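You operate a simulated robot arm through the tools that you are given. There is no shell and no other tool. Be economical: measure what you need, move in short steps, check, and stop when the job is done.

The job below is to be done with a simulated robot arm. You get a single attempt, and the scene is never put back.

Task
Read the clamped ticket, square that lot's panel in the squaring jig and lock the fence.
Fine: the panels lie on top of the tall, middle and low black stacks.

Only the result counts: the job must be done as asked and must still hold three seconds after the hand-in. Knocking over, shifting, dropping, spilling or breaking anything else fails it.

Robot
A 7-joint arm with a two-finger parallel gripper on a trunk, on a base that drives. Base frame: it is fixed to the floor where the robot stands at the start and does not move with it; the origin is under the middle of the robot, x ahead of it, y to its left, z up. Readings come in mm, degrees, newtons and seconds.
With the tool pointing down near the work surface it reaches from about 300 to 720 mm from the robot's upright axis, wherever it stands. Its first joint turns from -143.0 to 143.0 degrees. Places, roughly: fence knob [500, -1000, 800]; sliding fence [500, -1100, 800]; squaring jig [300, -1100, 800]. Payload 3 kg.
The tool frame sits at the grasp point between the pads (the TCP): z along the fingers, y along the line on which they close. The tips reach 30 mm beyond it. The gripper opens to 110 mm. The fingers are 20 mm wide and 10 mm thick; the gripper's body (48 by 112 mm) begins 55 mm behind the TCP.
Orientation is told as [roll, pitch, yaw] about the base's x, y, z axes, in that order, counted from this pose: with the fingers straight down and closing along the base's y, the tool's x points along the base's -x, its y along +y and its z along -z.

Tools
- The arm moves only by the tool arm_command. Its arguments are lists of equal length, an entry for each row: "xyz": the shift along the tool's x, y, z in units of 20 mm (1.0 is 20 mm), a list of three; "dr": the turn, a rotation vector about the tool's x, y, z in units of 4 degrees (1.0 is 4 degrees), a list of three; "fingers": the gripper command, from -1 (fully open) to 1 (shut), values between in proportion. In form: {"xyz": [[dx, dy, dz], ...], "dr": [[ax, ay, az], ...], "fingers": [fingers, ...]}. A call has 1 to 20 rows; each row shifts and turns the commanded pose from where the row before left it, along the tool's axes as they then stand. A call with a number of a shift or a turn outside -1 to 1 is refused whole. Rows are played at 5 a second. More than 50 mm and 8.6 degrees between two rows, or a gripper value outside its range, and nothing of the call is played. Where a pose cannot be reached the arm comes as near as it can. A force on the tool above 90 N (or 10 N above the force at the start of the call, whichever is more), or a blocked arm, ends the call early, and 0.2 s more pass. The fingers move at their own pace (about 108 mm/s each) and stop on an object; they squeeze with about 41 N. The grip force told is the motor's: it shows also when the fingers shut on nothing. Time passes only in rows, and 0.2 s behind the last, so rows that do not move let the fingers close. It gives the time, the measured TCP pose, the force on the tool (base axes), the opening and the grip force at its end, in the units of the frame above (readings bear some noise), with the torque about the TCP (base axes, N m) and any sound that the robot's microphone picked up.
- Cameras (640 x 400 px; columns grow to the right, rows downward): "scene" is now at [129.4, -53.7, 1675.5]; the picture's right is [-0.72, -0.69, -0.00], its down [-0.55, 0.57, -0.61] and it looks along [0.42, -0.44, -0.79] (base axes); focal length 278 px, centre (320, 200). "wrist" rides on the gripper at [72, 17, -103] in the tool frame; the picture's right is [-0.23, 0.97, 0.00], its down [-0.76, -0.18, -0.62] and it looks along [-0.61, -0.14, 0.78] (tool axes); focal length 222 px, centre (320, 200). There is no depth. A picture from a camera that has moved, and an enlarged one, comes with that camera's place and axes in the base frame and with its lens.
- snapshot(camera): a new picture of that camera. It takes no simulated time.
- raise_lower(by): slides the trunk up (or, below 0, down) by that many mm; the arm and the scene camera ride with it, the base frame stays. It gives what a move gives, with no picture.
- base_move(legs): drives the robot by 1 to 6 legs, each [ahead, left, turn to the left] in mm, mm and degrees, along the robot's own axes; the way and the turn of a leg run together, so that a leg with both is an arc; at most 1500 mm and 180 degrees a leg. The arm and the cameras ride along, it lands a little off, and it stops where it bumps. It gives what a move gives.
- turn_head(pan, tilt): turns the head with the scene camera to pan (to the left, within 86 degrees either way) and tilt (down, from -29 to 69), counted from straight ahead of the robot. It gives what a move gives.
- close_up(camera, box): a new picture of the part [left, top, right, bottom] of that camera's present view, enlarged. It takes no simulated time.
- close_job(): hands the job in; it is judged then, once.

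Work in short steps. Places have to be worked out from the pictures, the camera data and where the tool is seen: move nearer, look again, correct. Check each grasp and each placing, and mend what went wrong. You have 120 turns and 82 pictures in all, those below and enlarged ones among them. Open the gripper and draw the arm clear of the work before you hand the job in, unless the task says otherwise; then end with one line.

The tools are called after "Call:" by a JSON object that holds its "fn" and its "kwargs". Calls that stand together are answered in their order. arm_command: Moves the arm, as the interface text tells. Its arguments: {"type":"object","properties":{"xyz":{"type":"array","items":{"type":"array","items":{"type":"number"}}},"dr":{"type":"array","items":{"type":"array","items":{"type":"number"}}},"fingers":{"type":"array","items":{"type":"number"}}},"required":["xyz","dr","fingers"]} The other tools are called the same way: raise_lower (by) slides the trunk up or down; base_move (legs) drives the base; turn_head (pan, tilt) turns the head that bears the scene camera; snapshot (camera) takes a picture; close_up (camera, box) takes an enlarged picture of a part of a camera's view; close_job () hands the job in.

At the start:

```text
t: 0.0
position: [421.1, -632.7, 999.5]
tcp_rot: [-0.1, 0.0, 0.0]
ft_force: [-0.1, -0.1, 0.1]
torque: [0.06, 0.02, 0.03]
grip_width: 110.0
finger_force: 0.0
trunk travel left (down, up): [-805.0, 85.0]
robot x, y, heading: [-0.5, 2.9, 0.1]
head pan, tilt: [-46.3, 52.6]
```

scene: 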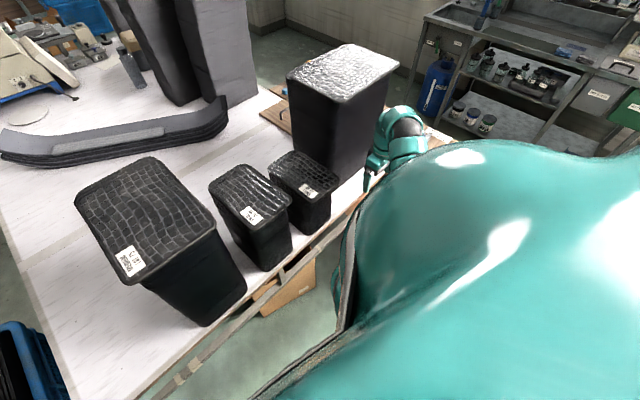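
wrist: 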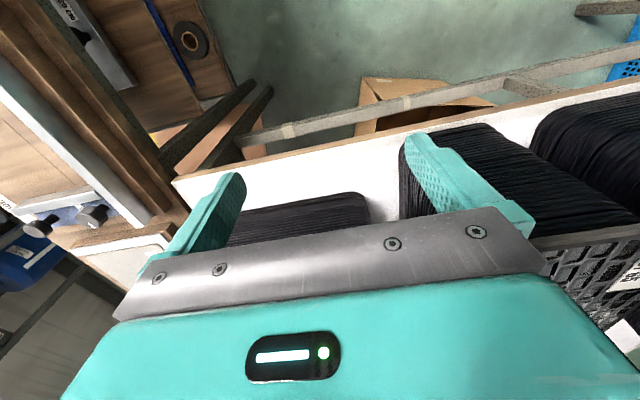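

The scene shows three black stacks with labelled panels on top and another tall stack. I'll enlarge the labels first and pan the head towards the jig.

Call:
{"fn": "close_up", "kwargs": {"camera": "scene", "box": [70, 130, 350, 305]}}

Call:
{"fn": "turn_head", "kwargs": {"pan": -75, "tilt": 45}}

Call:
{"fn": "snapshot", "kwargs": {"camera": "scene"}}

```text
2.29 times, centred on (210, 218) of scene
camera zoom: at [129.4, -53.7, 1675.5], right [-0.72, -0.69, 0.0], down [-0.55, 0.57, -0.61], along [0.42, -0.44, -0.79], focal length 635 px, centre (571, 160)
```

zoom: 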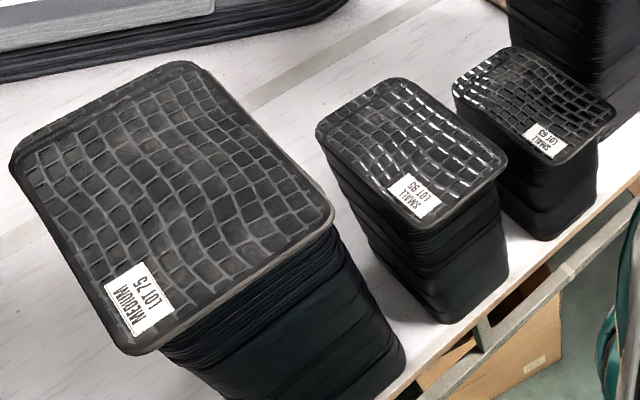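

```text
t: 0.9
position: [421.2, -633.4, 999.7]
tcp_rot: [0.0, 0.0, 0.0]
ft_force: [0.3, -0.5, -0.8]
torque: [0.02, -0.05, -0.04]
grip_width: 110.1
finger_force: 0.0
trunk travel left (down, up): [-805.0, 85.0]
robot x, y, heading: [-0.9, 0.9, -0.0]
head pan, tilt: [-75.0, 45.0]
```

```text
78 pictures are left
camera scene: at [99.0, -78.3, 1685.9], right [-0.97, -0.26, 0.0], down [-0.18, 0.68, -0.71], along [0.18, -0.68, -0.71], focal length 278 px, centre (320, 200)
```

scene: 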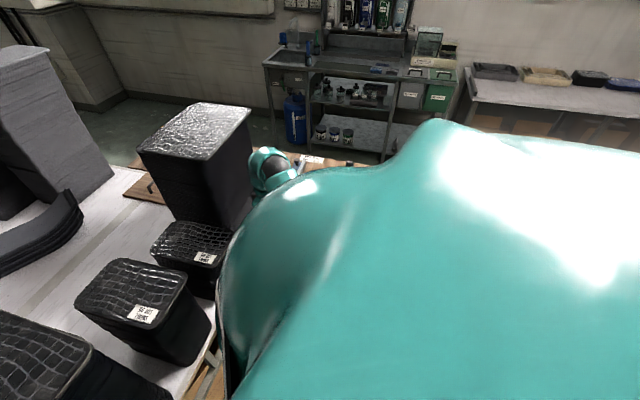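

Labels seem to read MEDIUM LOT 75, SMALL LOT 95 and SMALL LOT 63. The arm hides the jig, so I'll lift the trunk, and turn the arm's view with a wrist yaw, then look towards -y.

Call:
{"fn": "raise_lower", "kwargs": {"by": 80}}

Call:
{"fn": "arm_command", "kwargs": {"xyz": [[0, -1, -1], [0, -1, -1], [0, -1, -1], [0, 0, 0], [0, 0, 0], [0, 0, 0], [0, 0, 0], [0, 0, 0], [0, 0, 0], [0, 0, 0], [0, 0, 0], [0, 0, 0], [0, 0, 0], [0, 0, 0], [0, 0, 0]], "dr": [[0, 0, 1], [0, 0, 1], [0, 0, 1], [0, 0, 1], [0, 0, 1], [0, 0, 1], [0, 0, 1], [0, 0, 1], [0, 0, 1], [0, 0, 1], [0, 0, 1], [0, 0, 1], [0, 0, 1], [0, 0, 1], [0, 0, 1]], "fingers": [-1, -1, -1, -1, -1, -1, -1, -1, -1, -1, -1, -1, -1, -1, -1]}}

Call:
{"fn": "snapshot", "kwargs": {"camera": "wrist"}}

Call:
{"fn": "snapshot", "kwargs": {"camera": "scene"}}

```text
t: 2.1
position: [423.6, -632.8, 1079.9]
tcp_rot: [0.0, 0.0, 0.0]
ft_force: [-0.7, 0.3, 0.0]
torque: [-0.04, -0.03, 0.01]
grip_width: 110.2
finger_force: 0.1
trunk travel left (down, up): [-885.0, 5.0]
robot x, y, heading: [0.3, -3.5, -0.2]
head pan, tilt: [-75.0, 45.0]
```

```text
t: 5.3
position: [418.1, -693.0, 1138.6]
tcp_rot: [-0.1, 0.0, -60.2]
ft_force: [1.0, -1.0, -0.5]
torque: [0.02, 0.0, 0.0]
grip_width: 110.1
finger_force: 0.2
trunk travel left (down, up): [-885.0, 5.0]
robot x, y, heading: [-1.7, -1.0, 0.0]
head pan, tilt: [-75.0, 45.0]
```

```text
77 pictures are left
camera wrist: at [396.5, -620.6, 1242.8], right [0.96, 0.29, 0.0], down [0.23, -0.75, 0.62], along [0.18, -0.6, -0.78], focal length 222 px, centre (320, 200)
```

wrist: 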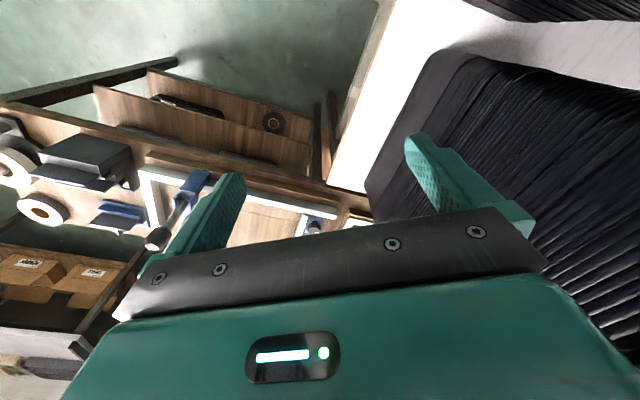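

```text
76 pictures are left
camera scene: at [99.0, -78.4, 1765.9], right [-0.97, -0.26, 0.0], down [-0.18, 0.68, -0.71], along [0.18, -0.68, -0.71], focal length 278 px, centre (320, 200)
```

scene: 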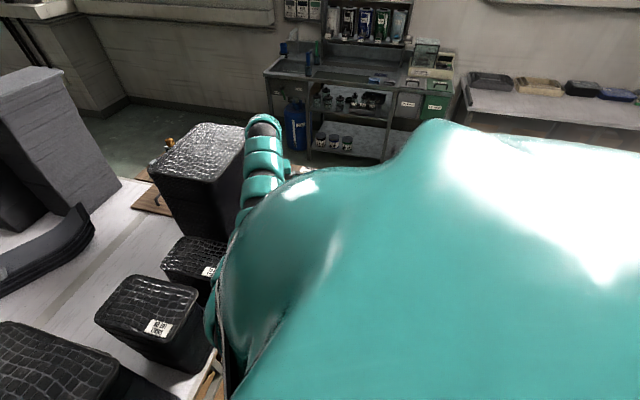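

The bench with the jig has its front edge near y≈-900; I'll drive right about 350 mm with the arm held high and look again.

Call:
{"fn": "base_move", "kwargs": {"legs": [[0, -350, 0]]}}

Call:
{"fn": "snapshot", "kwargs": {"camera": "wrist"}}

```text
t: 7.6
position: [414.7, -1050.6, 1139.7]
tcp_rot: [0.0, 0.0, -60.1]
ft_force: [-0.5, -0.6, -0.4]
torque: [0.01, 0.01, 0.0]
grip_width: 110.0
finger_force: 0.0
trunk travel left (down, up): [-885.0, 5.0]
robot x, y, heading: [-4.6, -355.2, 0.1]
head pan, tilt: [-75.0, 45.0]
```

```text
75 pictures are left
camera wrist: at [394.5, -978.3, 1242.5], right [0.96, 0.29, 0.0], down [0.23, -0.75, 0.62], along [0.18, -0.6, -0.78], focal length 222 px, centre (320, 200)
```

wrist: 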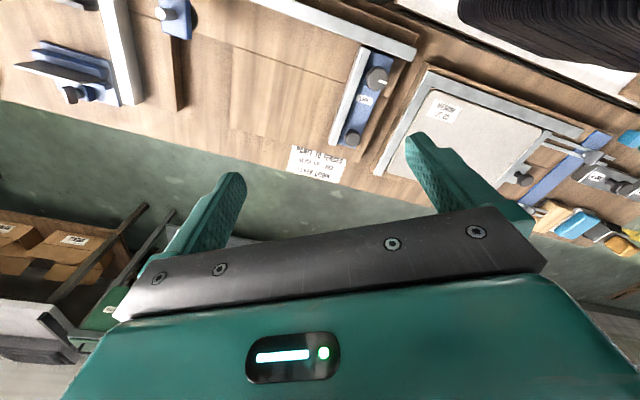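

The jig with blue sliding fence and a note are in view, plus another fixture holding a light panel. I'll enlarge these.

Call:
{"fn": "close_up", "kwargs": {"camera": "wrist", "box": [260, 50, 420, 190]}}

Call:
{"fn": "close_up", "kwargs": {"camera": "wrist", "box": [400, 60, 640, 260]}}

Call:
{"fn": "close_up", "kwargs": {"camera": "wrist", "box": [10, 0, 260, 180]}}

```text
2.86 times, centred on (340, 120) of wrist
camera zoom: at [394.5, -978.3, 1242.5], right [0.96, 0.29, 0.0], down [0.23, -0.75, 0.62], along [0.18, -0.6, -0.78], focal length 635 px, centre (263, 429)
```

zoom: 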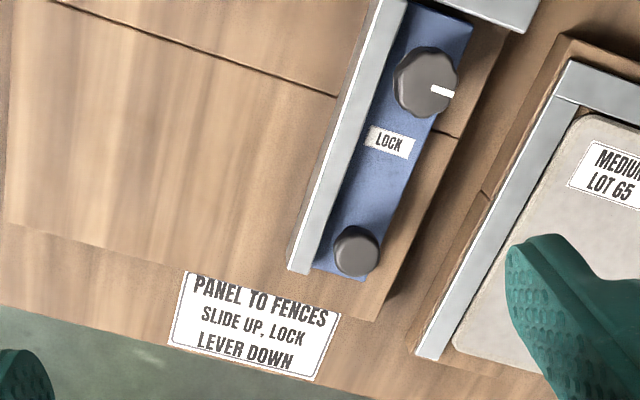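

```text
2.00 times, centred on (520, 160) of wrist
camera zoom: at [394.5, -978.3, 1242.5], right [0.96, 0.29, 0.0], down [0.23, -0.75, 0.62], along [0.18, -0.6, -0.78], focal length 444 px, centre (-80, 280)
```

zoom: 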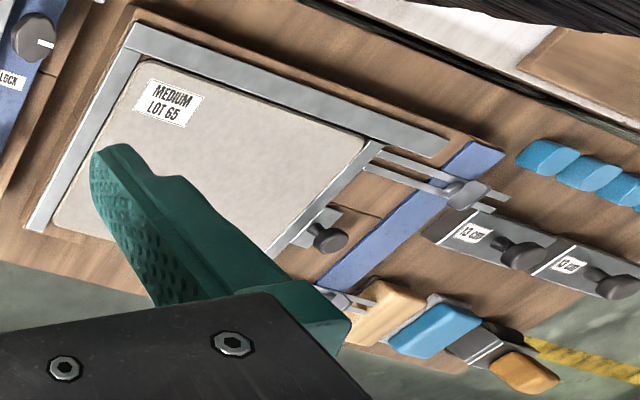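

```text
2.22 times, centred on (135, 90) of wrist
camera zoom: at [394.5, -978.3, 1242.5], right [0.96, 0.29, 0.0], down [0.23, -0.75, 0.62], along [0.18, -0.6, -0.78], focal length 494 px, centre (731, 444)
```

zoom: 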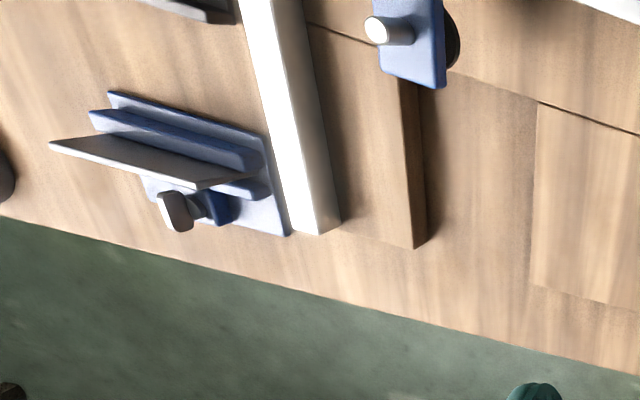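

The occupied fixture holds MEDIUM LOT 65 (a decoy). The clamp-like item near (-20,-1170) probably holds the ticket; I'll move the wrist camera in -x to look.

Call:
{"fn": "arm_command", "kwargs": {"xyz": [[0.5, -0.87, 0], [0.5, -0.87, 0], [0.5, -0.87, 0], [0.5, -0.87, 0], [0.5, -0.87, 0], [0.5, -0.87, 0], [0.5, -0.87, 0], [0.5, -0.87, 0], [0.5, -0.87, 0], [0.5, -0.87, 0], [0.5, -0.87, 0], [0.5, -0.87, 0], [0.5, -0.87, 0], [0.5, -0.87, 0], [0.5, -0.87, 0], [0.5, -0.87, 0], [0.5, -0.87, 0], [0.5, -0.87, 0], [0, 0, 0]], "dr": [[0, 0, 1], [0, 0, 1], [0, 0, 1], [0, 0, 1], [0, 0, 1], [0, 0, 1], [0, 0, 1], [0, 0, 0], [0, 0, 0], [0, 0, 0], [0, 0, 0], [0, 0, 0], [0, 0, 0], [0, 0, 0], [0, 0, 0], [0, 0, 0], [0, 0, 0], [0, 0, 0], [0, 0, 0]], "fingers": [-1, -1, -1, -1, -1, -1, -1, -1, -1, -1, -1, -1, -1, -1, -1, -1, -1, -1, -1]}}

Call:
{"fn": "snapshot", "kwargs": {"camera": "wrist"}}

Call:
{"fn": "snapshot", "kwargs": {"camera": "scene"}}

```text
t: 11.6
position: [152.2, -988.4, 1069.6]
tcp_rot: [0.1, 0.0, -88.0]
ft_force: [-0.2, -0.6, 0.1]
torque: [0.01, -0.01, -0.02]
grip_width: 109.9
finger_force: 0.0
out of reach, approached as far as the arm can: row 2, 3, 4, 5, 6, 7, 8, 9, 10, 11, 12, 13, 14, 16
trunk travel left (down, up): [-885.0, 5.0]
robot x, y, heading: [-2.1, -357.6, -0.4]
head pan, tilt: [-75.0, 45.0]
```

```text
71 pictures are left
camera wrist: at [166.7, -916.0, 1172.2], right [0.98, -0.2, 0.0], down [-0.15, -0.77, 0.62], along [-0.12, -0.61, -0.78], focal length 222 px, centre (320, 200)
```

wrist: 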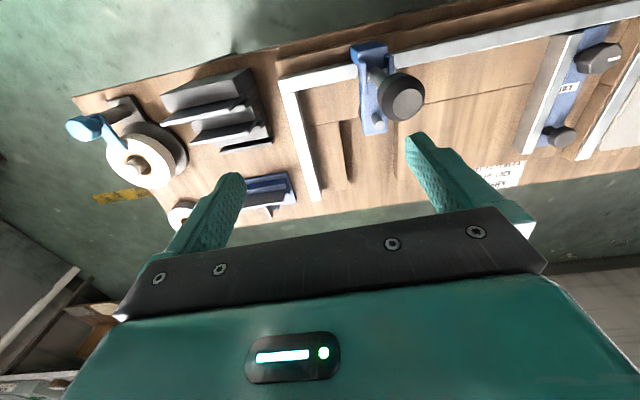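

```text
70 pictures are left
camera scene: at [98.6, -434.9, 1765.9], right [-0.97, -0.26, 0.0], down [-0.18, 0.68, -0.71], along [0.18, -0.68, -0.71], focal length 278 px, centre (320, 200)
```

scene: 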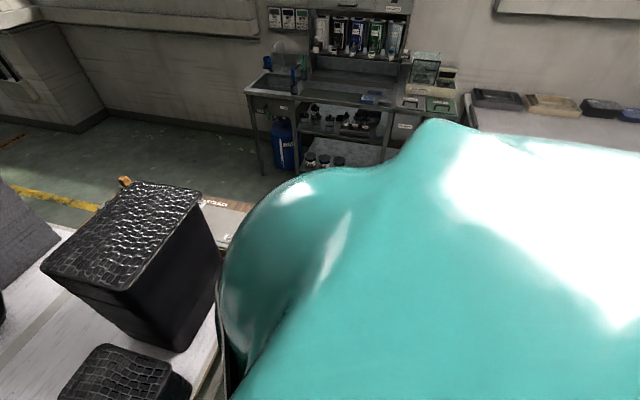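

The ticket holder (blue jaw) is by the bench's west end. I'll bring the arm in front-right of the robot so that I can then turn the base to face the bench.

Call:
{"fn": "arm_command", "kwargs": {"xyz": [[1, 0.9, 0], [1, 0.9, 0], [1, 0.9, 0], [1, 0.9, 0], [1, 0.9, 0], [1, 0.9, 0], [1, 0.9, 0], [1, 0.9, 0], [1, 0.9, 0], [1, 0.9, 0], [1, 0.9, 0], [1, 0.9, 0], [1, 0.9, 0], [1, 0.9, 0], [1, 0.9, 0], [1, 0.9, 0], [1, 0.9, 0]], "dr": [[0, 0, 0], [0, 0, 0], [0, 0, 0], [0, 0, 0], [0, 0, 0], [0, 0, 0], [0, 0, 0], [0, 0, 0], [0, 0, 0], [0, 0, 0], [0, 0, 0], [0, 0, 0], [0, 0, 0], [0, 0, 0], [0, 0, 0], [0, 0, 0], [0, 0, 0]], "fingers": [-1, -1, -1, -1, -1, -1, -1, -1, -1, -1, -1, -1, -1, -1, -1, -1, -1]}}

Call:
{"fn": "arm_command", "kwargs": {"xyz": [[0, 0, 0], [0, 0, 0], [0, 0, 0], [0, 0, 0], [0, 0, 0], [0, 0, 0], [0, 0, 0], [0, 0, 0], [0, 0, 0], [0, 0, 0], [0, 0, 0], [0, 0, 0]], "dr": [[0, 0, -1], [0, 0, -1], [0, 0, -1], [0, 0, -1], [0, 0, -1], [0, 0, -1], [0, 0, -1], [0, 0, -1], [0, 0, -1], [0, 0, -1], [0, 0, -1], [0, 0, -1]], "fingers": [-1, -1, -1, -1, -1, -1, -1, -1, -1, -1, -1, -1]}}

Call:
{"fn": "turn_head", "kwargs": {"pan": -20, "tilt": 50}}

Call:
{"fn": "snapshot", "kwargs": {"camera": "scene"}}

```text
t: 15.2
position: [439.0, -653.9, 1072.6]
tcp_rot: [-0.1, -0.1, -88.1]
ft_force: [0.4, -0.2, 0.5]
torque: [-0.01, 0.03, 0.0]
grip_width: 110.1
finger_force: 0.1
out of reach, approached as far as the arm can: row 10, 11
trunk travel left (down, up): [-885.0, 5.0]
robot x, y, heading: [0.6, -355.8, -0.1]
head pan, tilt: [-75.0, 45.0]
```

```text
t: 17.8
position: [437.1, -656.5, 1070.9]
tcp_rot: [-0.1, 0.0, -39.9]
ft_force: [-0.2, -0.4, -0.1]
torque: [-0.01, -0.01, 0.0]
grip_width: 110.0
finger_force: 0.1
trunk travel left (down, up): [-885.0, 5.0]
robot x, y, heading: [0.5, -351.5, -0.1]
head pan, tilt: [-75.0, 45.0]
```

```text
t: 19.0
position: [437.3, -656.9, 1071.0]
tcp_rot: [-0.1, 0.0, -40.2]
ft_force: [0.3, 0.1, -0.5]
torque: [-0.02, 0.02, -0.02]
grip_width: 109.8
finger_force: 0.1
trunk travel left (down, up): [-885.0, 5.0]
robot x, y, heading: [-3.1, -355.3, 0.1]
head pan, tilt: [-20.0, 50.0]
```

```text
69 pictures are left
camera scene: at [149.8, -382.6, 1759.0], right [-0.34, -0.94, 0.0], down [-0.72, 0.26, -0.64], along [0.6, -0.22, -0.77], focal length 278 px, centre (320, 200)
```

scene: 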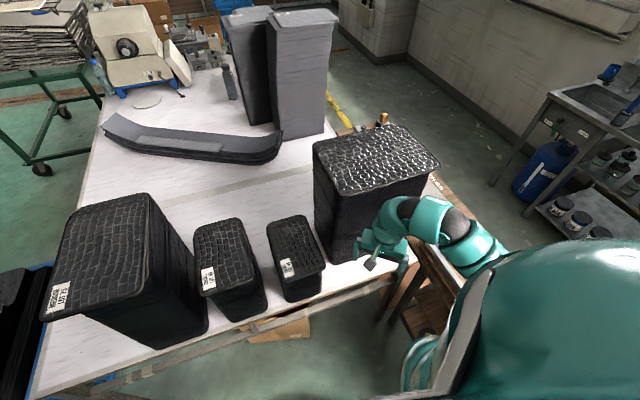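

I'll zoom the tall glossy stack and the labels once more from here.

Call:
{"fn": "close_up", "kwargs": {"camera": "scene", "box": [30, 110, 450, 350]}}

Call:
{"fn": "base_move", "kwargs": {"legs": [[0, 0, -50]]}}

Call:
{"fn": "turn_head", "kwargs": {"pan": -40, "tilt": 50}}

Call:
{"fn": "snapshot", "kwargs": {"camera": "scene"}}

```text
1.52 times, centred on (240, 230) of scene
camera zoom: at [149.8, -382.6, 1759.0], right [-0.34, -0.94, 0.0], down [-0.72, 0.26, -0.64], along [0.6, -0.22, -0.77], focal length 423 px, centre (442, 154)
```

zoom: 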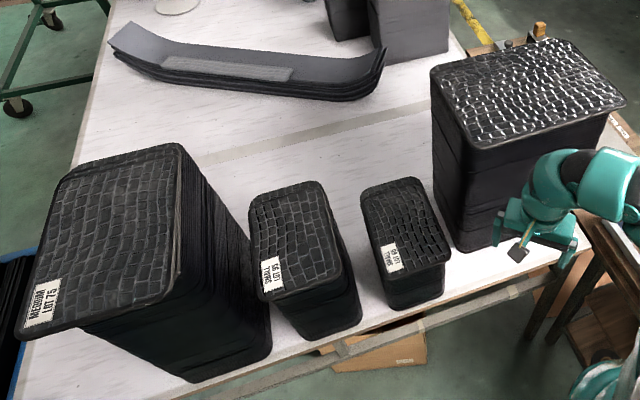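

```text
t: 21.7
position: [49.6, -884.4, 1071.2]
tcp_rot: [0.0, -0.1, -90.0]
ft_force: [-0.5, 0.0, 0.7]
torque: [0.02, -0.04, 0.0]
grip_width: 109.8
finger_force: 0.1
trunk travel left (down, up): [-885.0, 5.0]
robot x, y, heading: [-1.4, -357.4, -50.1]
head pan, tilt: [-20.0, 50.0]
```

```text
t: 22.5
position: [51.2, -884.3, 1070.7]
tcp_rot: [0.1, 0.0, -89.9]
ft_force: [-0.3, -0.1, -0.4]
torque: [0.0, -0.03, 0.0]
grip_width: 109.9
finger_force: 0.0
trunk travel left (down, up): [-885.0, 5.0]
robot x, y, heading: [-0.4, -355.6, -50.3]
head pan, tilt: [-40.0, 50.0]
```

```text
67 pictures are left
camera scene: at [48.6, -494.1, 1759.0], right [-1.0, 0.0, 0.0], down [0.0, 0.77, -0.64], along [0.0, -0.64, -0.77], focal length 278 px, centre (320, 200)
```

scene: 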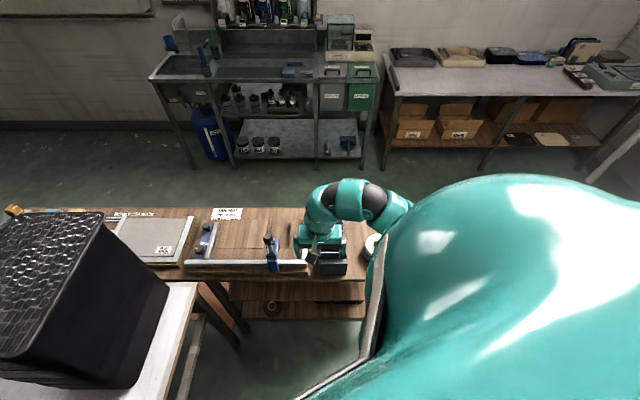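

Good view of the bench now. Take a wrist view from here for the ticket.

Call:
{"fn": "snapshot", "kwargs": {"camera": "wrist"}}

```text
66 pictures are left
camera wrist: at [68.0, -811.0, 1173.7], right [0.97, -0.23, 0.0], down [-0.18, -0.76, 0.62], along [-0.14, -0.61, -0.78], focal length 222 px, centre (320, 200)
```

wrist: 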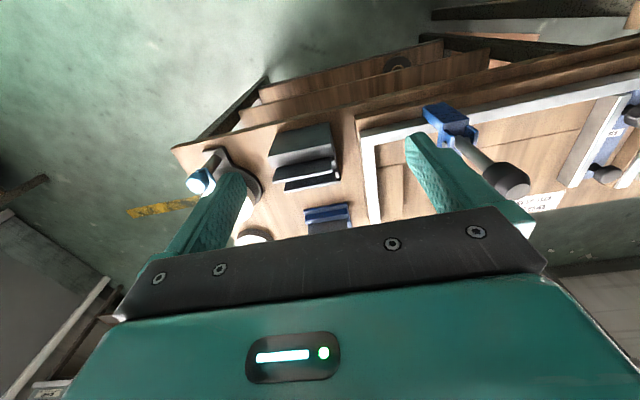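

Call:
{"fn": "close_up", "kwargs": {"camera": "wrist", "box": [250, 110, 380, 240]}}

Call:
{"fn": "close_up", "kwargs": {"camera": "scene", "box": [100, 190, 400, 290]}}

```text
3.08 times, centred on (315, 175) of wrist
camera zoom: at [68.0, -811.0, 1173.7], right [0.97, -0.23, 0.0], down [-0.18, -0.76, 0.62], along [-0.14, -0.61, -0.78], focal length 684 px, centre (335, 277)
```

zoom: 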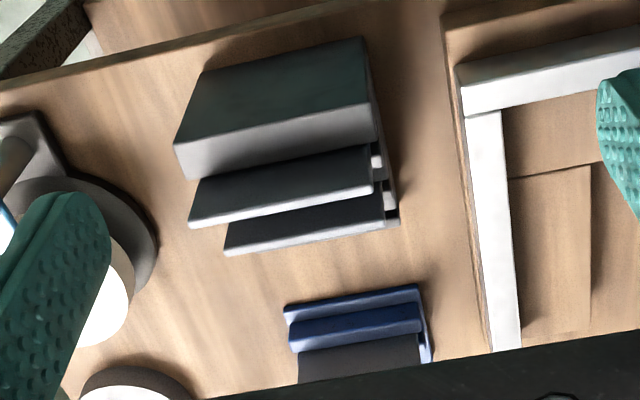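

```text
2.13 times, centred on (250, 240) of scene
camera zoom: at [48.6, -494.1, 1759.0], right [-1.0, 0.0, 0.0], down [0.0, 0.77, -0.64], along [0.0, -0.64, -0.77], focal length 593 px, centre (469, 115)
```

zoom: 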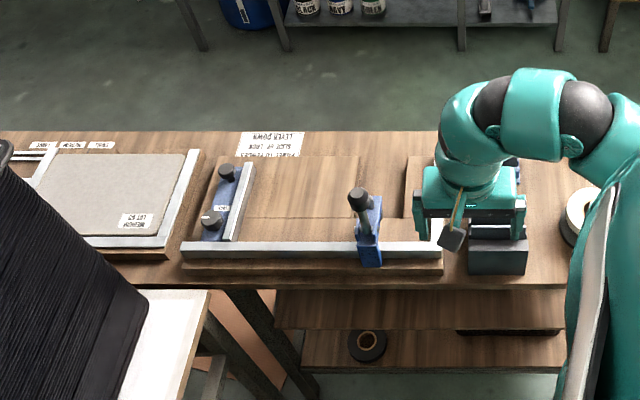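

All labels read upright from the far (-y) side, so the ticket faces -y. I'll drive closer to the bench, then turn the wrist so its camera looks back from beyond the ticket.

Call:
{"fn": "base_move", "kwargs": {"legs": [[115, -96, 0]]}}

Call:
{"fn": "arm_command", "kwargs": {"xyz": [[0, 0, 0], [0, 0, 0], [0, 0, 0], [0, 0, 0], [0, 0, 0], [0, 0, 0], [0, 0, 0], [0, 0, 0], [0, 0, 0], [0, 0, 0], [0, 0, 0], [0, 0, 0], [0, 0, 0], [0, 0, 0], [0, 0, 0], [0, 0, 0], [0, 0, 0], [0, 0, 0], [0, 0, 0], [0, 0, 0]], "dr": [[0, 0, -1], [0, 0, -1], [0, 0, -1], [0, 0, -1], [0, 0, -1], [0, 0, -1], [0, 0, -1], [0, 0, -1], [0, 0, -1], [0, 0, -1], [0, 0, -1], [0, 0, -1], [0, 0, -1], [0, 0, -1], [0, 0, -1], [0, 0, -1], [0, 0, -1], [0, 0, -1], [0, 0, -1], [0, 0, -1]], "fingers": [-1, -1, -1, -1, -1, -1, -1, -1, -1, -1, -1, -1, -1, -1, -1, -1, -1, -1, -1, -1]}}

Call:
{"fn": "arm_command", "kwargs": {"xyz": [[0, 0, 0], [0, 0, 0], [0, 0, 0], [0, 0, 0], [0, 0, 0], [0, 0, 0], [0, 0, 0], [0, 0, 0], [0, 0, 0], [0, 0, 0], [0, 0, 0], [0, 0, 0], [0, 0, 0], [0, 0, 0], [0, 0, 0], [0, 0, 0], [0, 0, 0], [0, 0, 0], [0, 0, 0], [0, 0, 0]], "dr": [[0, 0, -1], [0, 0, -1], [0, 0, -1], [0, 0, -1], [0, 0, -1], [0, 0, -1], [0, 0, -1], [0, 0, -1], [0, 0, -1], [0, 0, -1], [0, 0, -1], [0, 0, -1], [0, 0, -1], [0, 0, -1], [0, 0, -1], [0, 0, -1], [0, 0, -1], [0, 0, -1], [0, 0, -1], [0, 0, -1]], "fingers": [-1, -1, -1, -1, -1, -1, -1, -1, -1, -1, -1, -1, -1, -1, -1, -1, -1, -1, -1, -1]}}

```text
t: 23.9
position: [52.2, -1035.6, 1070.2]
tcp_rot: [0.0, 0.2, -90.1]
ft_force: [0.8, -0.5, 0.1]
torque: [0.0, 0.0, 0.01]
grip_width: 110.0
finger_force: 0.1
trunk travel left (down, up): [-885.0, 5.0]
robot x, y, heading: [0.4, -505.1, -50.1]
head pan, tilt: [-40.0, 50.0]
```

```text
t: 28.1
position: [52.7, -1034.8, 1071.8]
tcp_rot: [0.0, 0.0, -9.9]
ft_force: [-0.6, -0.5, -0.6]
torque: [0.02, -0.03, -0.02]
grip_width: 110.1
finger_force: 0.1
trunk travel left (down, up): [-885.0, 5.0]
robot x, y, heading: [-3.0, -507.7, -49.9]
head pan, tilt: [-40.0, 50.0]
```

```text
t: 32.3
position: [52.1, -1034.5, 1071.1]
tcp_rot: [0.0, -0.1, 70.1]
ft_force: [0.4, -0.4, -0.7]
torque: [-0.01, -0.01, 0.03]
grip_width: 109.6
finger_force: 0.1
trunk travel left (down, up): [-885.0, 5.0]
robot x, y, heading: [0.7, -502.5, -50.0]
head pan, tilt: [-40.0, 50.0]
```

Now shift the tool towards -y and look back.

Call:
{"fn": "arm_command", "kwargs": {"xyz": [[1, 0.1, 0], [1, 0.1, 0], [1, 0.1, 0], [1, 0.1, 0], [1, 0.1, 0], [1, 0.1, 0], [1, 0.1, 0], [1, 0.1, 0], [1, 0.1, 0]], "dr": [[0, 0, 0], [0, 0, 0], [0, 0, 0], [0, 0, 0], [0, 0, 0], [0, 0, 0], [0, 0, 0], [0, 0, 0], [0, 0, 0]], "fingers": [-1, -1, -1, -1, -1, -1, -1, -1, -1]}}

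Call:
{"fn": "snapshot", "kwargs": {"camera": "wrist"}}

```text
t: 34.3
position: [-28.5, -1197.2, 1070.6]
tcp_rot: [0.0, -0.1, 69.9]
ft_force: [-0.2, 0.1, 0.4]
torque: [0.0, 0.0, 0.0]
grip_width: 110.0
finger_force: 0.0
trunk travel left (down, up): [-885.0, 5.0]
robot x, y, heading: [1.0, -502.9, -50.0]
head pan, tilt: [-40.0, 50.0]
```

```text
63 pictures are left
camera wrist: at [-68.3, -1258.9, 1173.5], right [-0.84, 0.55, 0.0], down [0.43, 0.66, 0.62], along [0.34, 0.52, -0.78], focal length 222 px, centre (320, 200)
```

wrist: 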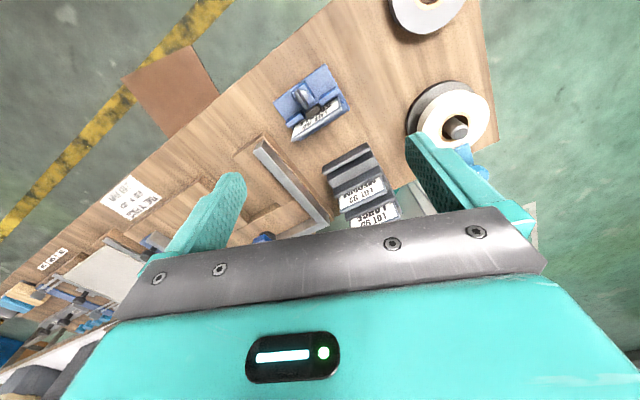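

Call:
{"fn": "close_up", "kwargs": {"camera": "wrist", "box": [265, 60, 425, 230]}}

Call:
{"fn": "close_up", "kwargs": {"camera": "wrist", "box": [265, 60, 355, 145]}}

```text
2.35 times, centred on (345, 145) of wrist
camera zoom: at [-68.3, -1258.9, 1173.5], right [-0.84, 0.55, 0.0], down [0.43, 0.66, 0.62], along [0.34, 0.52, -0.78], focal length 523 px, centre (261, 329)
```

zoom: 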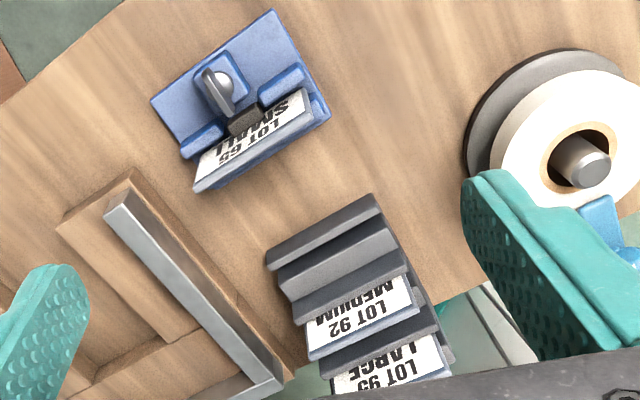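

```text
4.71 times, centred on (310, 102) of wrist
camera zoom: at [-68.3, -1258.9, 1173.5], right [-0.84, 0.55, 0.0], down [0.43, 0.66, 0.62], along [0.34, 0.52, -0.78], focal length 1045 px, centre (367, 659)
```

zoom: 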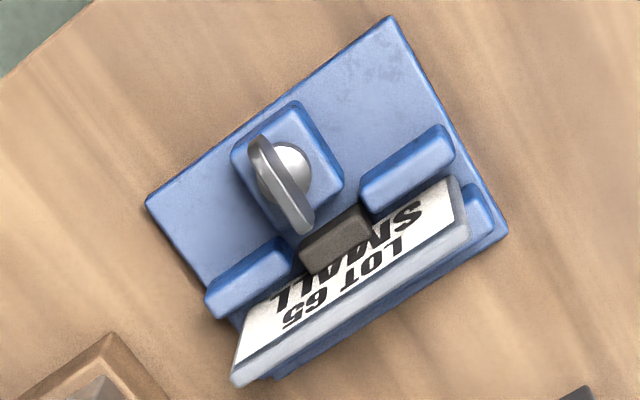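

The ticket says SMALL LOT with digits seen upside down (65/95/63-like). I need a clearer, lower view: tilt the tool back and lower it.

Call:
{"fn": "arm_command", "kwargs": {"xyz": [[0, 0, 1], [0, 0, 1], [0, 0, 1], [0, 0, 0], [0, 0, 0], [0, 0, 0], [0, 0, 0], [0, 0, 0], [0, 0, 0], [0, 0, 0]], "dr": [[0, 0, 0], [0, 0, 0], [0, 0, 0], [0, -1, 0], [0, -1, 0], [0, -1, 0], [0, -1, 0], [0, -1, 0], [0, -1, 0], [0, -1, 0]], "fingers": [-1, -1, -1, -1, -1, -1, -1, -1, -1, -1]}}

Call:
{"fn": "snapshot", "kwargs": {"camera": "wrist"}}

```text
t: 36.5
position: [-26.3, -1198.6, 1009.1]
tcp_rot: [0.0, -28.2, 70.1]
ft_force: [0.8, 0.7, -0.1]
torque: [0.01, 0.0, 0.0]
grip_width: 110.0
finger_force: 0.1
out of reach, approached as far as the arm can: row 8
trunk travel left (down, up): [-885.0, 5.0]
robot x, y, heading: [1.7, -504.4, -49.9]
head pan, tilt: [-40.0, 50.0]
```

```text
60 pictures are left
camera wrist: at [-79.8, -1299.0, 1065.7], right [-0.85, 0.52, 0.11], down [0.3, 0.29, 0.91], along [0.44, 0.8, -0.4], focal length 222 px, centre (320, 200)
```

wrist: 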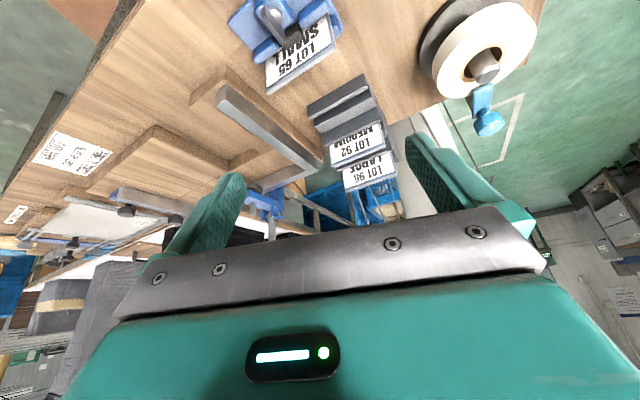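

Call:
{"fn": "close_up", "kwargs": {"camera": "wrist", "box": [255, 20, 345, 95]}}

Call:
{"fn": "close_up", "kwargs": {"camera": "wrist", "box": [315, 110, 405, 195]}}

```text
5.33 times, centred on (300, 58) of wrist
camera zoom: at [-79.8, -1299.0, 1065.7], right [-0.85, 0.52, 0.11], down [0.3, 0.29, 0.91], along [0.44, 0.8, -0.4], focal length 1185 px, centre (427, 960)
```

zoom: 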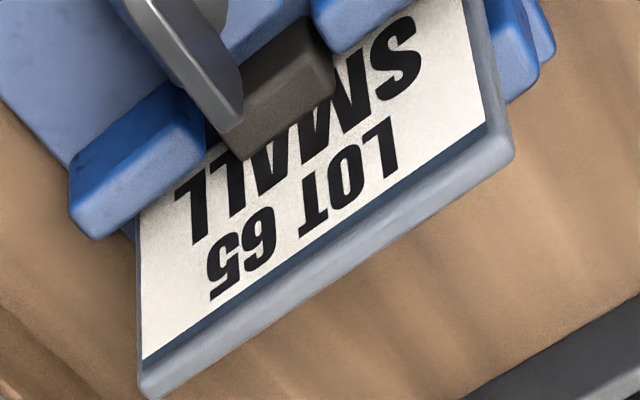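

```text
4.71 times, centred on (360, 152) of wrist
camera zoom: at [-79.8, -1299.0, 1065.7], right [-0.85, 0.52, 0.11], down [0.3, 0.29, 0.91], along [0.44, 0.8, -0.4], focal length 1045 px, centre (132, 424)
```

zoom: 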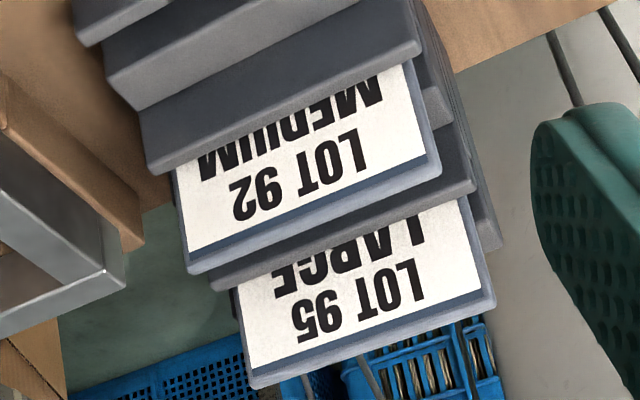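

Ticket: SMALL LOT 65, I believe (others in holder: MEDIUM 92, LARGE 95). I must verify the small panels' labels up close. Straighten the tool, rise and retreat.

Call:
{"fn": "arm_command", "kwargs": {"xyz": [[0, 0, 0], [0, 0, 0], [0, 0, 0], [0, 0, 0], [0, 0, 0], [0, 0, 0], [0, 0, 0], [0, 0, -1], [0, 0, -1], [0, 0, -1], [-1, 0, 0], [-1, 0, 0], [-1, 0, 0], [-1, 0, 0], [-1, 0, 0], [-1, 0, 0], [-1, 0, 0], [-1, 0, 0], [-1, 0, 0], [-1, 0, 0]], "dr": [[0, 1, 0], [0, 1, 0], [0, 1, 0], [0, 1, 0], [0, 1, 0], [0, 1, 0], [0, 1, 0], [0, 0, 0], [0, 0, 0], [0, 0, 0], [0, 0, 0], [0, 0, 0], [0, 0, 0], [0, 0, 0], [0, 0, 0], [0, 0, 0], [0, 0, 0], [0, 0, 0], [0, 0, 0], [0, 0, 0]], "fingers": [-1, -1, -1, -1, -1, -1, -1, -1, -1, -1, -1, -1, -1, -1, -1, -1, -1, -1, -1, -1]}}

Call:
{"fn": "turn_head", "kwargs": {"pan": 20, "tilt": 55}}

Call:
{"fn": "snapshot", "kwargs": {"camera": "scene"}}

```text
t: 40.7
position: [37.1, -1020.3, 1069.4]
tcp_rot: [0.0, 0.0, 69.9]
ft_force: [0.1, -0.1, -0.2]
torque: [-0.01, 0.03, 0.0]
grip_width: 109.7
finger_force: 0.0
out of reach, approached as far as the arm can: row 20
trunk travel left (down, up): [-885.0, 5.0]
robot x, y, heading: [1.1, -505.2, -49.9]
head pan, tilt: [-40.0, 50.0]
```

```text
t: 42.0
position: [38.8, -1022.0, 1068.9]
tcp_rot: [0.0, 0.0, 69.9]
ft_force: [0.0, 0.2, -0.8]
torque: [0.0, 0.0, -0.01]
grip_width: 110.1
finger_force: 0.1
trunk travel left (down, up): [-885.0, 5.0]
robot x, y, heading: [-3.2, -500.3, -49.9]
head pan, tilt: [20.0, 55.0]
```

```text
57 pictures are left
camera scene: at [111.4, -602.5, 1752.5], right [-0.5, -0.87, 0.0], down [-0.71, 0.41, -0.57], along [0.5, -0.29, -0.82], focal length 278 px, centre (320, 200)
```

scene: 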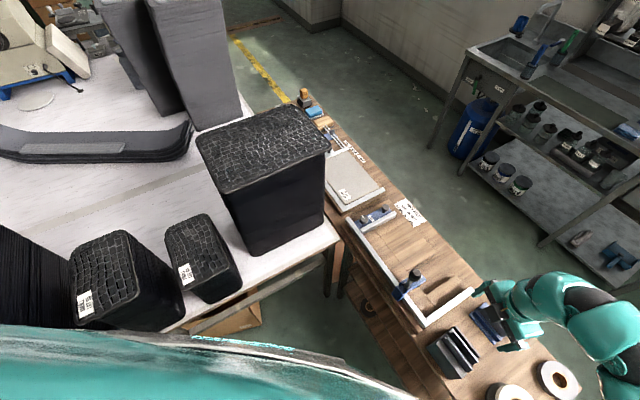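

Excellent view of everything. Zoom the labels and the jig.

Call:
{"fn": "close_up", "kwargs": {"camera": "scene", "box": [60, 210, 240, 330]}}

Call:
{"fn": "close_up", "kwargs": {"camera": "scene", "box": [310, 130, 520, 350]}}

```text
3.33 times, centred on (150, 270) of scene
camera zoom: at [111.4, -602.5, 1752.5], right [-0.5, -0.87, 0.0], down [-0.71, 0.41, -0.57], along [0.5, -0.29, -0.82], focal length 926 px, centre (887, -33)
```

zoom: 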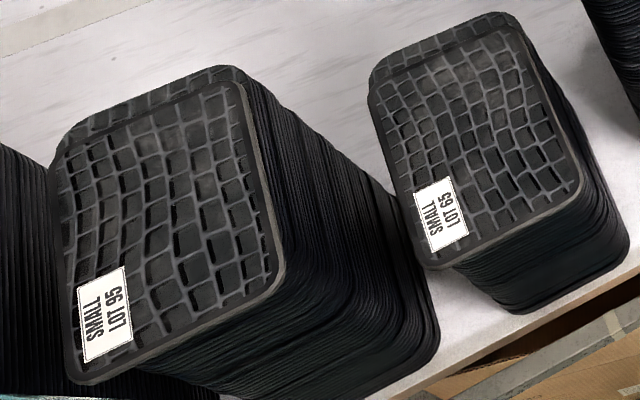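

```text
1.82 times, centred on (415, 240) of scene
camera zoom: at [111.4, -602.5, 1752.5], right [-0.5, -0.87, 0.0], down [-0.71, 0.41, -0.57], along [0.5, -0.29, -0.82], focal length 505 px, centre (147, 127)
```

zoom: 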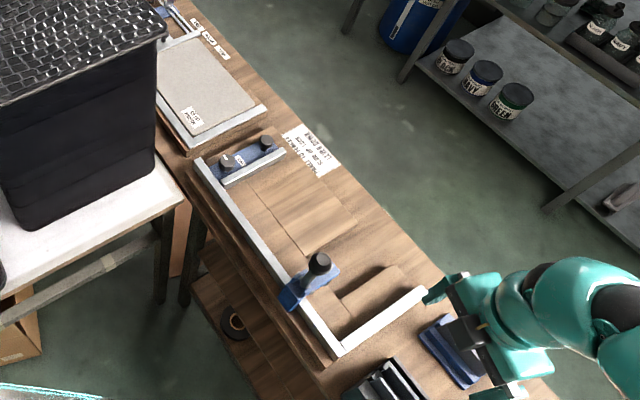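

The stacks hold SMALL LOT 95 and SMALL LOT 65, easily confused upside down. I'll double check the ticket with a stronger zoom from the same pose, now with a more sideways yaw.

Call:
{"fn": "arm_command", "kwargs": {"xyz": [[1, 0, 0], [1, 0, 0], [1, 0, 0], [1, 0, 0], [1, 0, 0], [1, 0, 0], [1, 0, 0], [1, 0, 0], [1, 0, 0], [0, 0, 0], [0, 0, 0], [0, 0, 0], [0, 0, 0], [0, 0, 0], [0, 0, 0], [0, 0, 0], [0, 0, 0], [0, 0, 0]], "dr": [[0, 0, 0], [0, 0, 0], [0, 0, 0], [0, 0, 0], [0, 0, 0], [0, 0, 0], [0, 0, 0], [0, 0, 0], [0, 0, 0], [0, 0, 1], [0, 0, 1], [0, 0, 1], [0, 0, 1], [0, 0, 1], [0, 0, 1], [0, 0, 1], [0, 0, 1], [0, 0, 1]], "fingers": [-1, -1, -1, -1, -1, -1, -1, -1, -1, -1, -1, -1, -1, -1, -1, -1, -1, -1]}}

Call:
{"fn": "snapshot", "kwargs": {"camera": "wrist"}}

```text
t: 45.8
position: [-23.0, -1189.6, 1069.2]
tcp_rot: [-0.1, 0.0, 33.9]
ft_force: [0.2, -0.5, 0.0]
torque: [-0.01, 0.0, 0.0]
grip_width: 110.0
finger_force: 0.0
trunk travel left (down, up): [-885.0, 5.0]
robot x, y, heading: [1.9, -505.6, -50.2]
head pan, tilt: [20.0, 55.0]
```

```text
54 pictures are left
camera wrist: at [-92.6, -1215.7, 1172.8], right [-0.35, 0.94, 0.0], down [0.73, 0.28, 0.62], along [0.58, 0.22, -0.78], focal length 222 px, centre (320, 200)
```

wrist: 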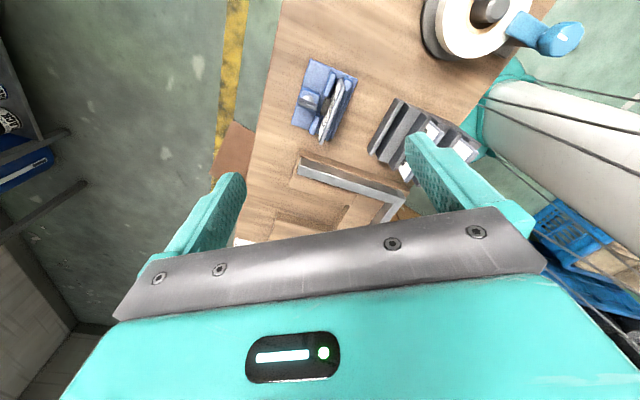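

Call:
{"fn": "close_up", "kwargs": {"camera": "wrist", "box": [300, 65, 365, 150]}}

```text
4.71 times, centred on (332, 108) of wrist
camera zoom: at [-92.6, -1215.7, 1172.8], right [-0.35, 0.94, 0.0], down [0.73, 0.28, 0.62], along [0.58, 0.22, -0.78], focal length 1045 px, centre (261, 635)
```

zoom: 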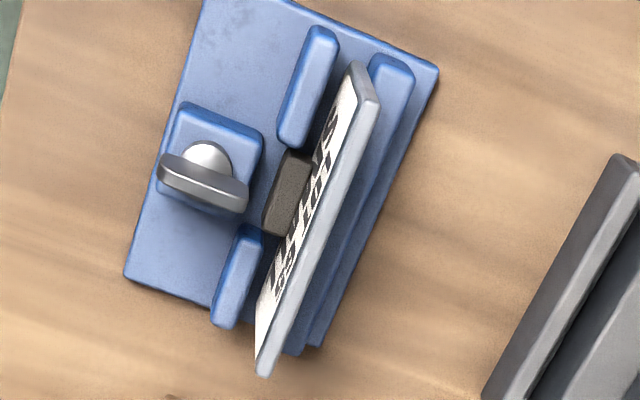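

The ticket reads SMALL LOT 65, so the panel on the low stack (about x 500–690, y -400…-525, top z≈1007) is the one, and it seems to overhang towards the robot. Retract the arm and turn the base back to face the stacks.

Call:
{"fn": "arm_command", "kwargs": {"xyz": [[-0.56, 0.83, 0], [-0.56, 0.83, 0], [-0.56, 0.83, 0], [-0.56, 0.83, 0], [-0.56, 0.83, 0], [-0.56, 0.83, 0], [-0.56, 0.83, 0], [-0.56, 0.83, 0], [-0.56, 0.83, 0], [-0.56, 0.83, 0]], "dr": [[0, 0, 1], [0, 0, 0], [0, 0, 0], [0, 0, 0], [0, 0, 0], [0, 0, 0], [0, 0, 0], [0, 0, 0], [0, 0, 0], [0, 0, 0]], "fingers": [-1, -1, -1, -1, -1, -1, -1, -1, -1, -1]}}

Call:
{"fn": "base_move", "kwargs": {"legs": [[0, 0, 50]]}}

Call:
{"fn": "turn_head", "kwargs": {"pan": -20, "tilt": 55}}

Call:
{"fn": "snapshot", "kwargs": {"camera": "scene"}}

```text
t: 48.0
position: [-13.3, -1031.7, 1071.6]
tcp_rot: [0.2, -0.1, 30.0]
ft_force: [-0.1, 0.0, -0.1]
torque: [-0.02, 0.0, 0.01]
grip_width: 110.1
finger_force: 0.1
out of reach, approached as far as the arm can: row 9, 10
trunk travel left (down, up): [-885.0, 5.0]
robot x, y, heading: [-1.5, -504.0, -50.1]
head pan, tilt: [20.0, 55.0]
```

```text
t: 50.6
position: [394.2, -853.1, 1070.9]
tcp_rot: [0.2, 0.0, 80.0]
ft_force: [0.1, 1.0, -1.1]
torque: [0.02, 0.02, 0.0]
grip_width: 110.2
finger_force: 0.1
trunk travel left (down, up): [-885.0, 5.0]
robot x, y, heading: [0.9, -505.2, -0.3]
head pan, tilt: [20.0, 55.0]
```

```text
t: 51.7
position: [395.3, -853.6, 1070.7]
tcp_rot: [0.3, -0.1, 80.0]
ft_force: [-0.2, -0.6, -1.2]
torque: [-0.01, -0.01, 0.01]
grip_width: 109.9
finger_force: 0.1
trunk travel left (down, up): [-885.0, 5.0]
robot x, y, heading: [-2.6, -503.1, -0.0]
head pan, tilt: [-20.0, 55.0]
```

```text
52 pictures are left
camera scene: at [145.6, -529.7, 1752.5], right [-0.34, -0.94, 0.0], down [-0.77, 0.28, -0.57], along [0.54, -0.2, -0.82], focal length 278 px, centre (320, 200)
```

scene: 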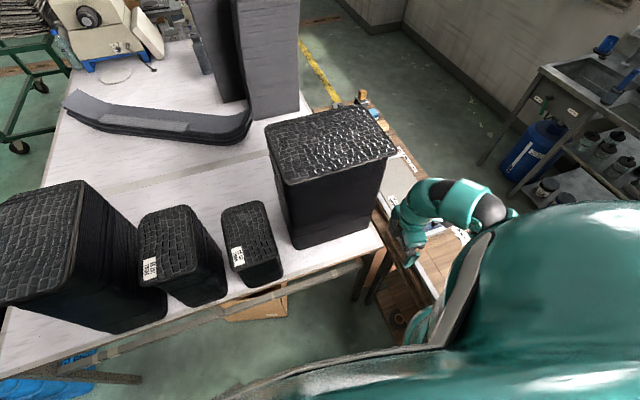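

I'll rotate the wrist to yaw 0 and rise, then bring the camera over the low stack.

Call:
{"fn": "arm_command", "kwargs": {"xyz": [[0, 0, -1], [0, 0, -1], [0, 0, -1], [0, 0, 0], [0, 0, 0], [0, 0, 0], [0, 0, 0], [0, 0, 0], [0, 0, 0], [0, 0, 0], [0, 0, 0], [0, 0, 0], [0, 0, 0], [0, 0, 0], [0, 0, 0], [0, 0, 0], [0, 0, 0], [0, 0, 0], [0, 0, 0], [0, 0, 0]], "dr": [[0, 0, 1], [0, 0, 1], [0, 0, 1], [0, 0, 1], [0, 0, 1], [0, 0, 1], [0, 0, 1], [0, 0, 1], [0, 0, 1], [0, 0, 1], [0, 0, 1], [0, 0, 1], [0, 0, 1], [0, 0, 1], [0, 0, 1], [0, 0, 1], [0, 0, 1], [0, 0, 1], [0, 0, 1], [0, 0, 1]], "fingers": [-1, -1, -1, -1, -1, -1, -1, -1, -1, -1, -1, -1, -1, -1, -1, -1, -1, -1, -1, -1]}}

Call:
{"fn": "arm_command", "kwargs": {"xyz": [[0, 1, 0], [0, 1, 0], [0, 1, 0], [0, 1, 0], [0, 1, 0], [0, 1, 0], [0, 1, 0], [0, 1, 0], [0, 1, 0], [-0.5, 1, 0], [-1, 1, 0], [-1, 1, 0], [-1, 1, 0], [-1, 1, 0], [-1, 1, 0], [-1, 1, 0], [-1, 1, 0]], "dr": [[0, 0, 0], [0, 0, 0], [0, 0, 0], [0, 0, 0], [0, 0, 0], [0, 0, 0], [0, 0, 0], [0, 0, 0], [0, 0, 0], [0, 0, 0], [0, 0, 0], [0, 0, 0], [0, 0, 0], [0, 0, 0], [0, 0, 0], [0, 0, 0], [0, 0, 0]], "fingers": [-1, -1, -1, -1, -1, -1, -1, -1, -1, -1, -1, -1, -1, -1, -1, -1, -1]}}

Call:
{"fn": "snapshot", "kwargs": {"camera": "wrist"}}

```text
t: 55.9
position: [405.5, -851.0, 1116.1]
tcp_rot: [0.9, -0.9, 3.2]
ft_force: [0.1, 0.2, 0.4]
torque: [-0.01, 0.02, 0.0]
grip_width: 110.1
finger_force: 0.1
out of reach, approached as far as the arm can: row 1, 2, 3, 4, 5
trunk travel left (down, up): [-885.0, 5.0]
robot x, y, heading: [0.6, -505.8, -0.1]
head pan, tilt: [-20.0, 55.0]
```

```text
t: 59.5
position: [484.2, -620.5, 1099.5]
tcp_rot: [1.2, -1.3, 3.1]
ft_force: [0.2, -0.2, 0.5]
torque: [-0.03, 0.0, 0.0]
grip_width: 110.2
finger_force: 0.0
out of reach, approached as far as the arm can: row 1, 2, 3, 4, 5, 6, 7, 8, 9, 11, 12, 13, 14, 15, 16, 17
trunk travel left (down, up): [-885.0, 5.0]
robot x, y, heading: [1.5, -506.0, -0.2]
head pan, tilt: [-20.0, 55.0]
```

```text
51 pictures are left
camera wrist: at [409.5, -608.2, 1200.7], right [0.17, 0.98, 0.03], down [0.76, -0.15, 0.64], along [0.63, -0.09, -0.77], focal length 222 px, centre (320, 200)
```

wrist: 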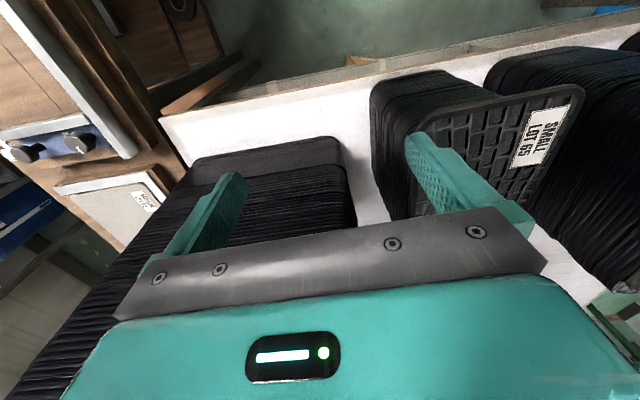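

The label confirms SMALL LOT 65. The arm seems to be near some limit; I'll nudge +y and +x again from here.

Call:
{"fn": "arm_command", "kwargs": {"xyz": [[0, 1, 0], [0, 1, 0], [0, 1, 0], [0, 1, 0], [0, 1, 0], [0, 0, 0]], "dr": [[0, 0, 0], [0, 0, 0], [0, 0, 0], [0, 0, 0], [0, 0, 0], [0, 0, 0]], "fingers": [-1, -1, -1, -1, -1, -1]}}

```text
t: 60.9
position: [474.9, -522.1, 1091.4]
tcp_rot: [1.3, -1.2, 3.1]
ft_force: [-0.2, -0.2, -0.3]
torque: [0.0, 0.01, 0.03]
grip_width: 110.0
finger_force: 0.0
out of reach, approached as far as the arm can: row 2, 4
trunk travel left (down, up): [-885.0, 5.0]
robot x, y, heading: [-1.5, -506.0, 0.0]
head pan, tilt: [-20.0, 55.0]
```

Call:
{"fn": "snapshot", "kwargs": {"camera": "wrist"}}

Call:
{"fn": "close_up", "kwargs": {"camera": "wrist", "box": [230, 20, 430, 180]}}

```text
50 pictures are left
camera wrist: at [399.1, -510.0, 1192.6], right [0.17, 0.98, 0.03], down [0.76, -0.15, 0.63], along [0.63, -0.09, -0.77], focal length 222 px, centre (320, 200)
```

wrist: 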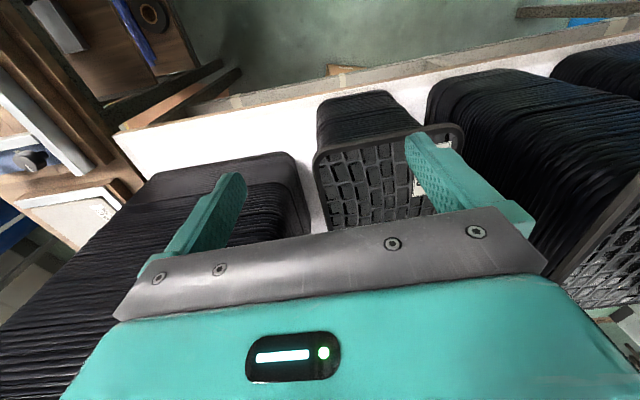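

```text
2.50 times, centred on (330, 100) of wrist
camera zoom: at [399.1, -510.0, 1192.6], right [0.17, 0.98, 0.03], down [0.76, -0.15, 0.63], along [0.63, -0.09, -0.77], focal length 555 px, centre (295, 450)
```

zoom: 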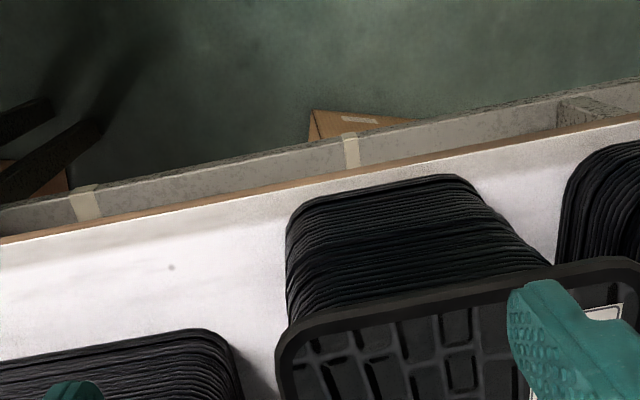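

The panel is ~130 mm wide (y -526…-392), ~190 long, top at z≈1000, near edge x≈500, with the stack face seemingly ~25 mm behind it: too wide to straddle, so I'll grip the overhanging near edge with the tool horizontal. Back off the base and pitch the tool towards +x.

Call:
{"fn": "base_move", "kwargs": {"legs": [[-150, 0, 0]]}}

Call:
{"fn": "arm_command", "kwargs": {"xyz": [[0, 0, 0], [0, 0, 0], [0, 0, 0], [0, 0, 0], [0, 0, 0], [0, 0, 0], [0, 0, 0], [0, 0, 0], [0, 0, 0], [0, 0, 0], [0, 0, 0], [0, 0, 0], [0, 0, 0], [0, 0, 0], [0, 0, 0], [0, 0, 0], [0, 0, 0], [0, 0, 0], [0, 0, 0], [0, 0, 0]], "dr": [[0, -1, 0], [0, -1, 0], [0, -1, 0], [0, -1, 0], [0, -1, 0], [0, -1, 0], [0, -1, 0], [0, -1, 0], [0, -1, 0], [0, -1, 0], [0, -1, 0], [0, -1, 0], [0, -1, 0], [0, -1, 0], [0, -1, 0], [0, -1, 0], [0, -1, 0], [0, -1, 0], [0, -1, 0], [0, -1, 0]], "fingers": [-1, -1, -1, -1, -1, -1, -1, -1, -1, -1, -1, -1, -1, -1, -1, -1, -1, -1, -1, -1]}}

```text
t: 62.3
position: [323.6, -521.3, 1091.2]
tcp_rot: [1.3, -1.3, 3.1]
ft_force: [-0.7, -0.5, 0.0]
torque: [-0.02, -0.02, 0.02]
grip_width: 110.0
finger_force: 0.1
trunk travel left (down, up): [-885.0, 5.0]
robot x, y, heading: [-151.0, -506.0, -0.1]
head pan, tilt: [-20.0, 55.0]
```

```text
t: 66.5
position: [324.5, -519.7, 1090.4]
tcp_rot: [1.3, -13.1, 2.8]
ft_force: [-0.1, 0.5, -0.1]
torque: [-0.03, 0.01, 0.01]
grip_width: 110.0
finger_force: 0.0
out of reach, approached as far as the arm can: row 4, 5, 6, 7, 8, 9, 10, 11, 12, 13, 14, 15, 16, 17, 18, 19, 20
trunk travel left (down, up): [-885.0, 5.0]
robot x, y, heading: [-148.8, -505.9, -0.1]
head pan, tilt: [-20.0, 55.0]
```

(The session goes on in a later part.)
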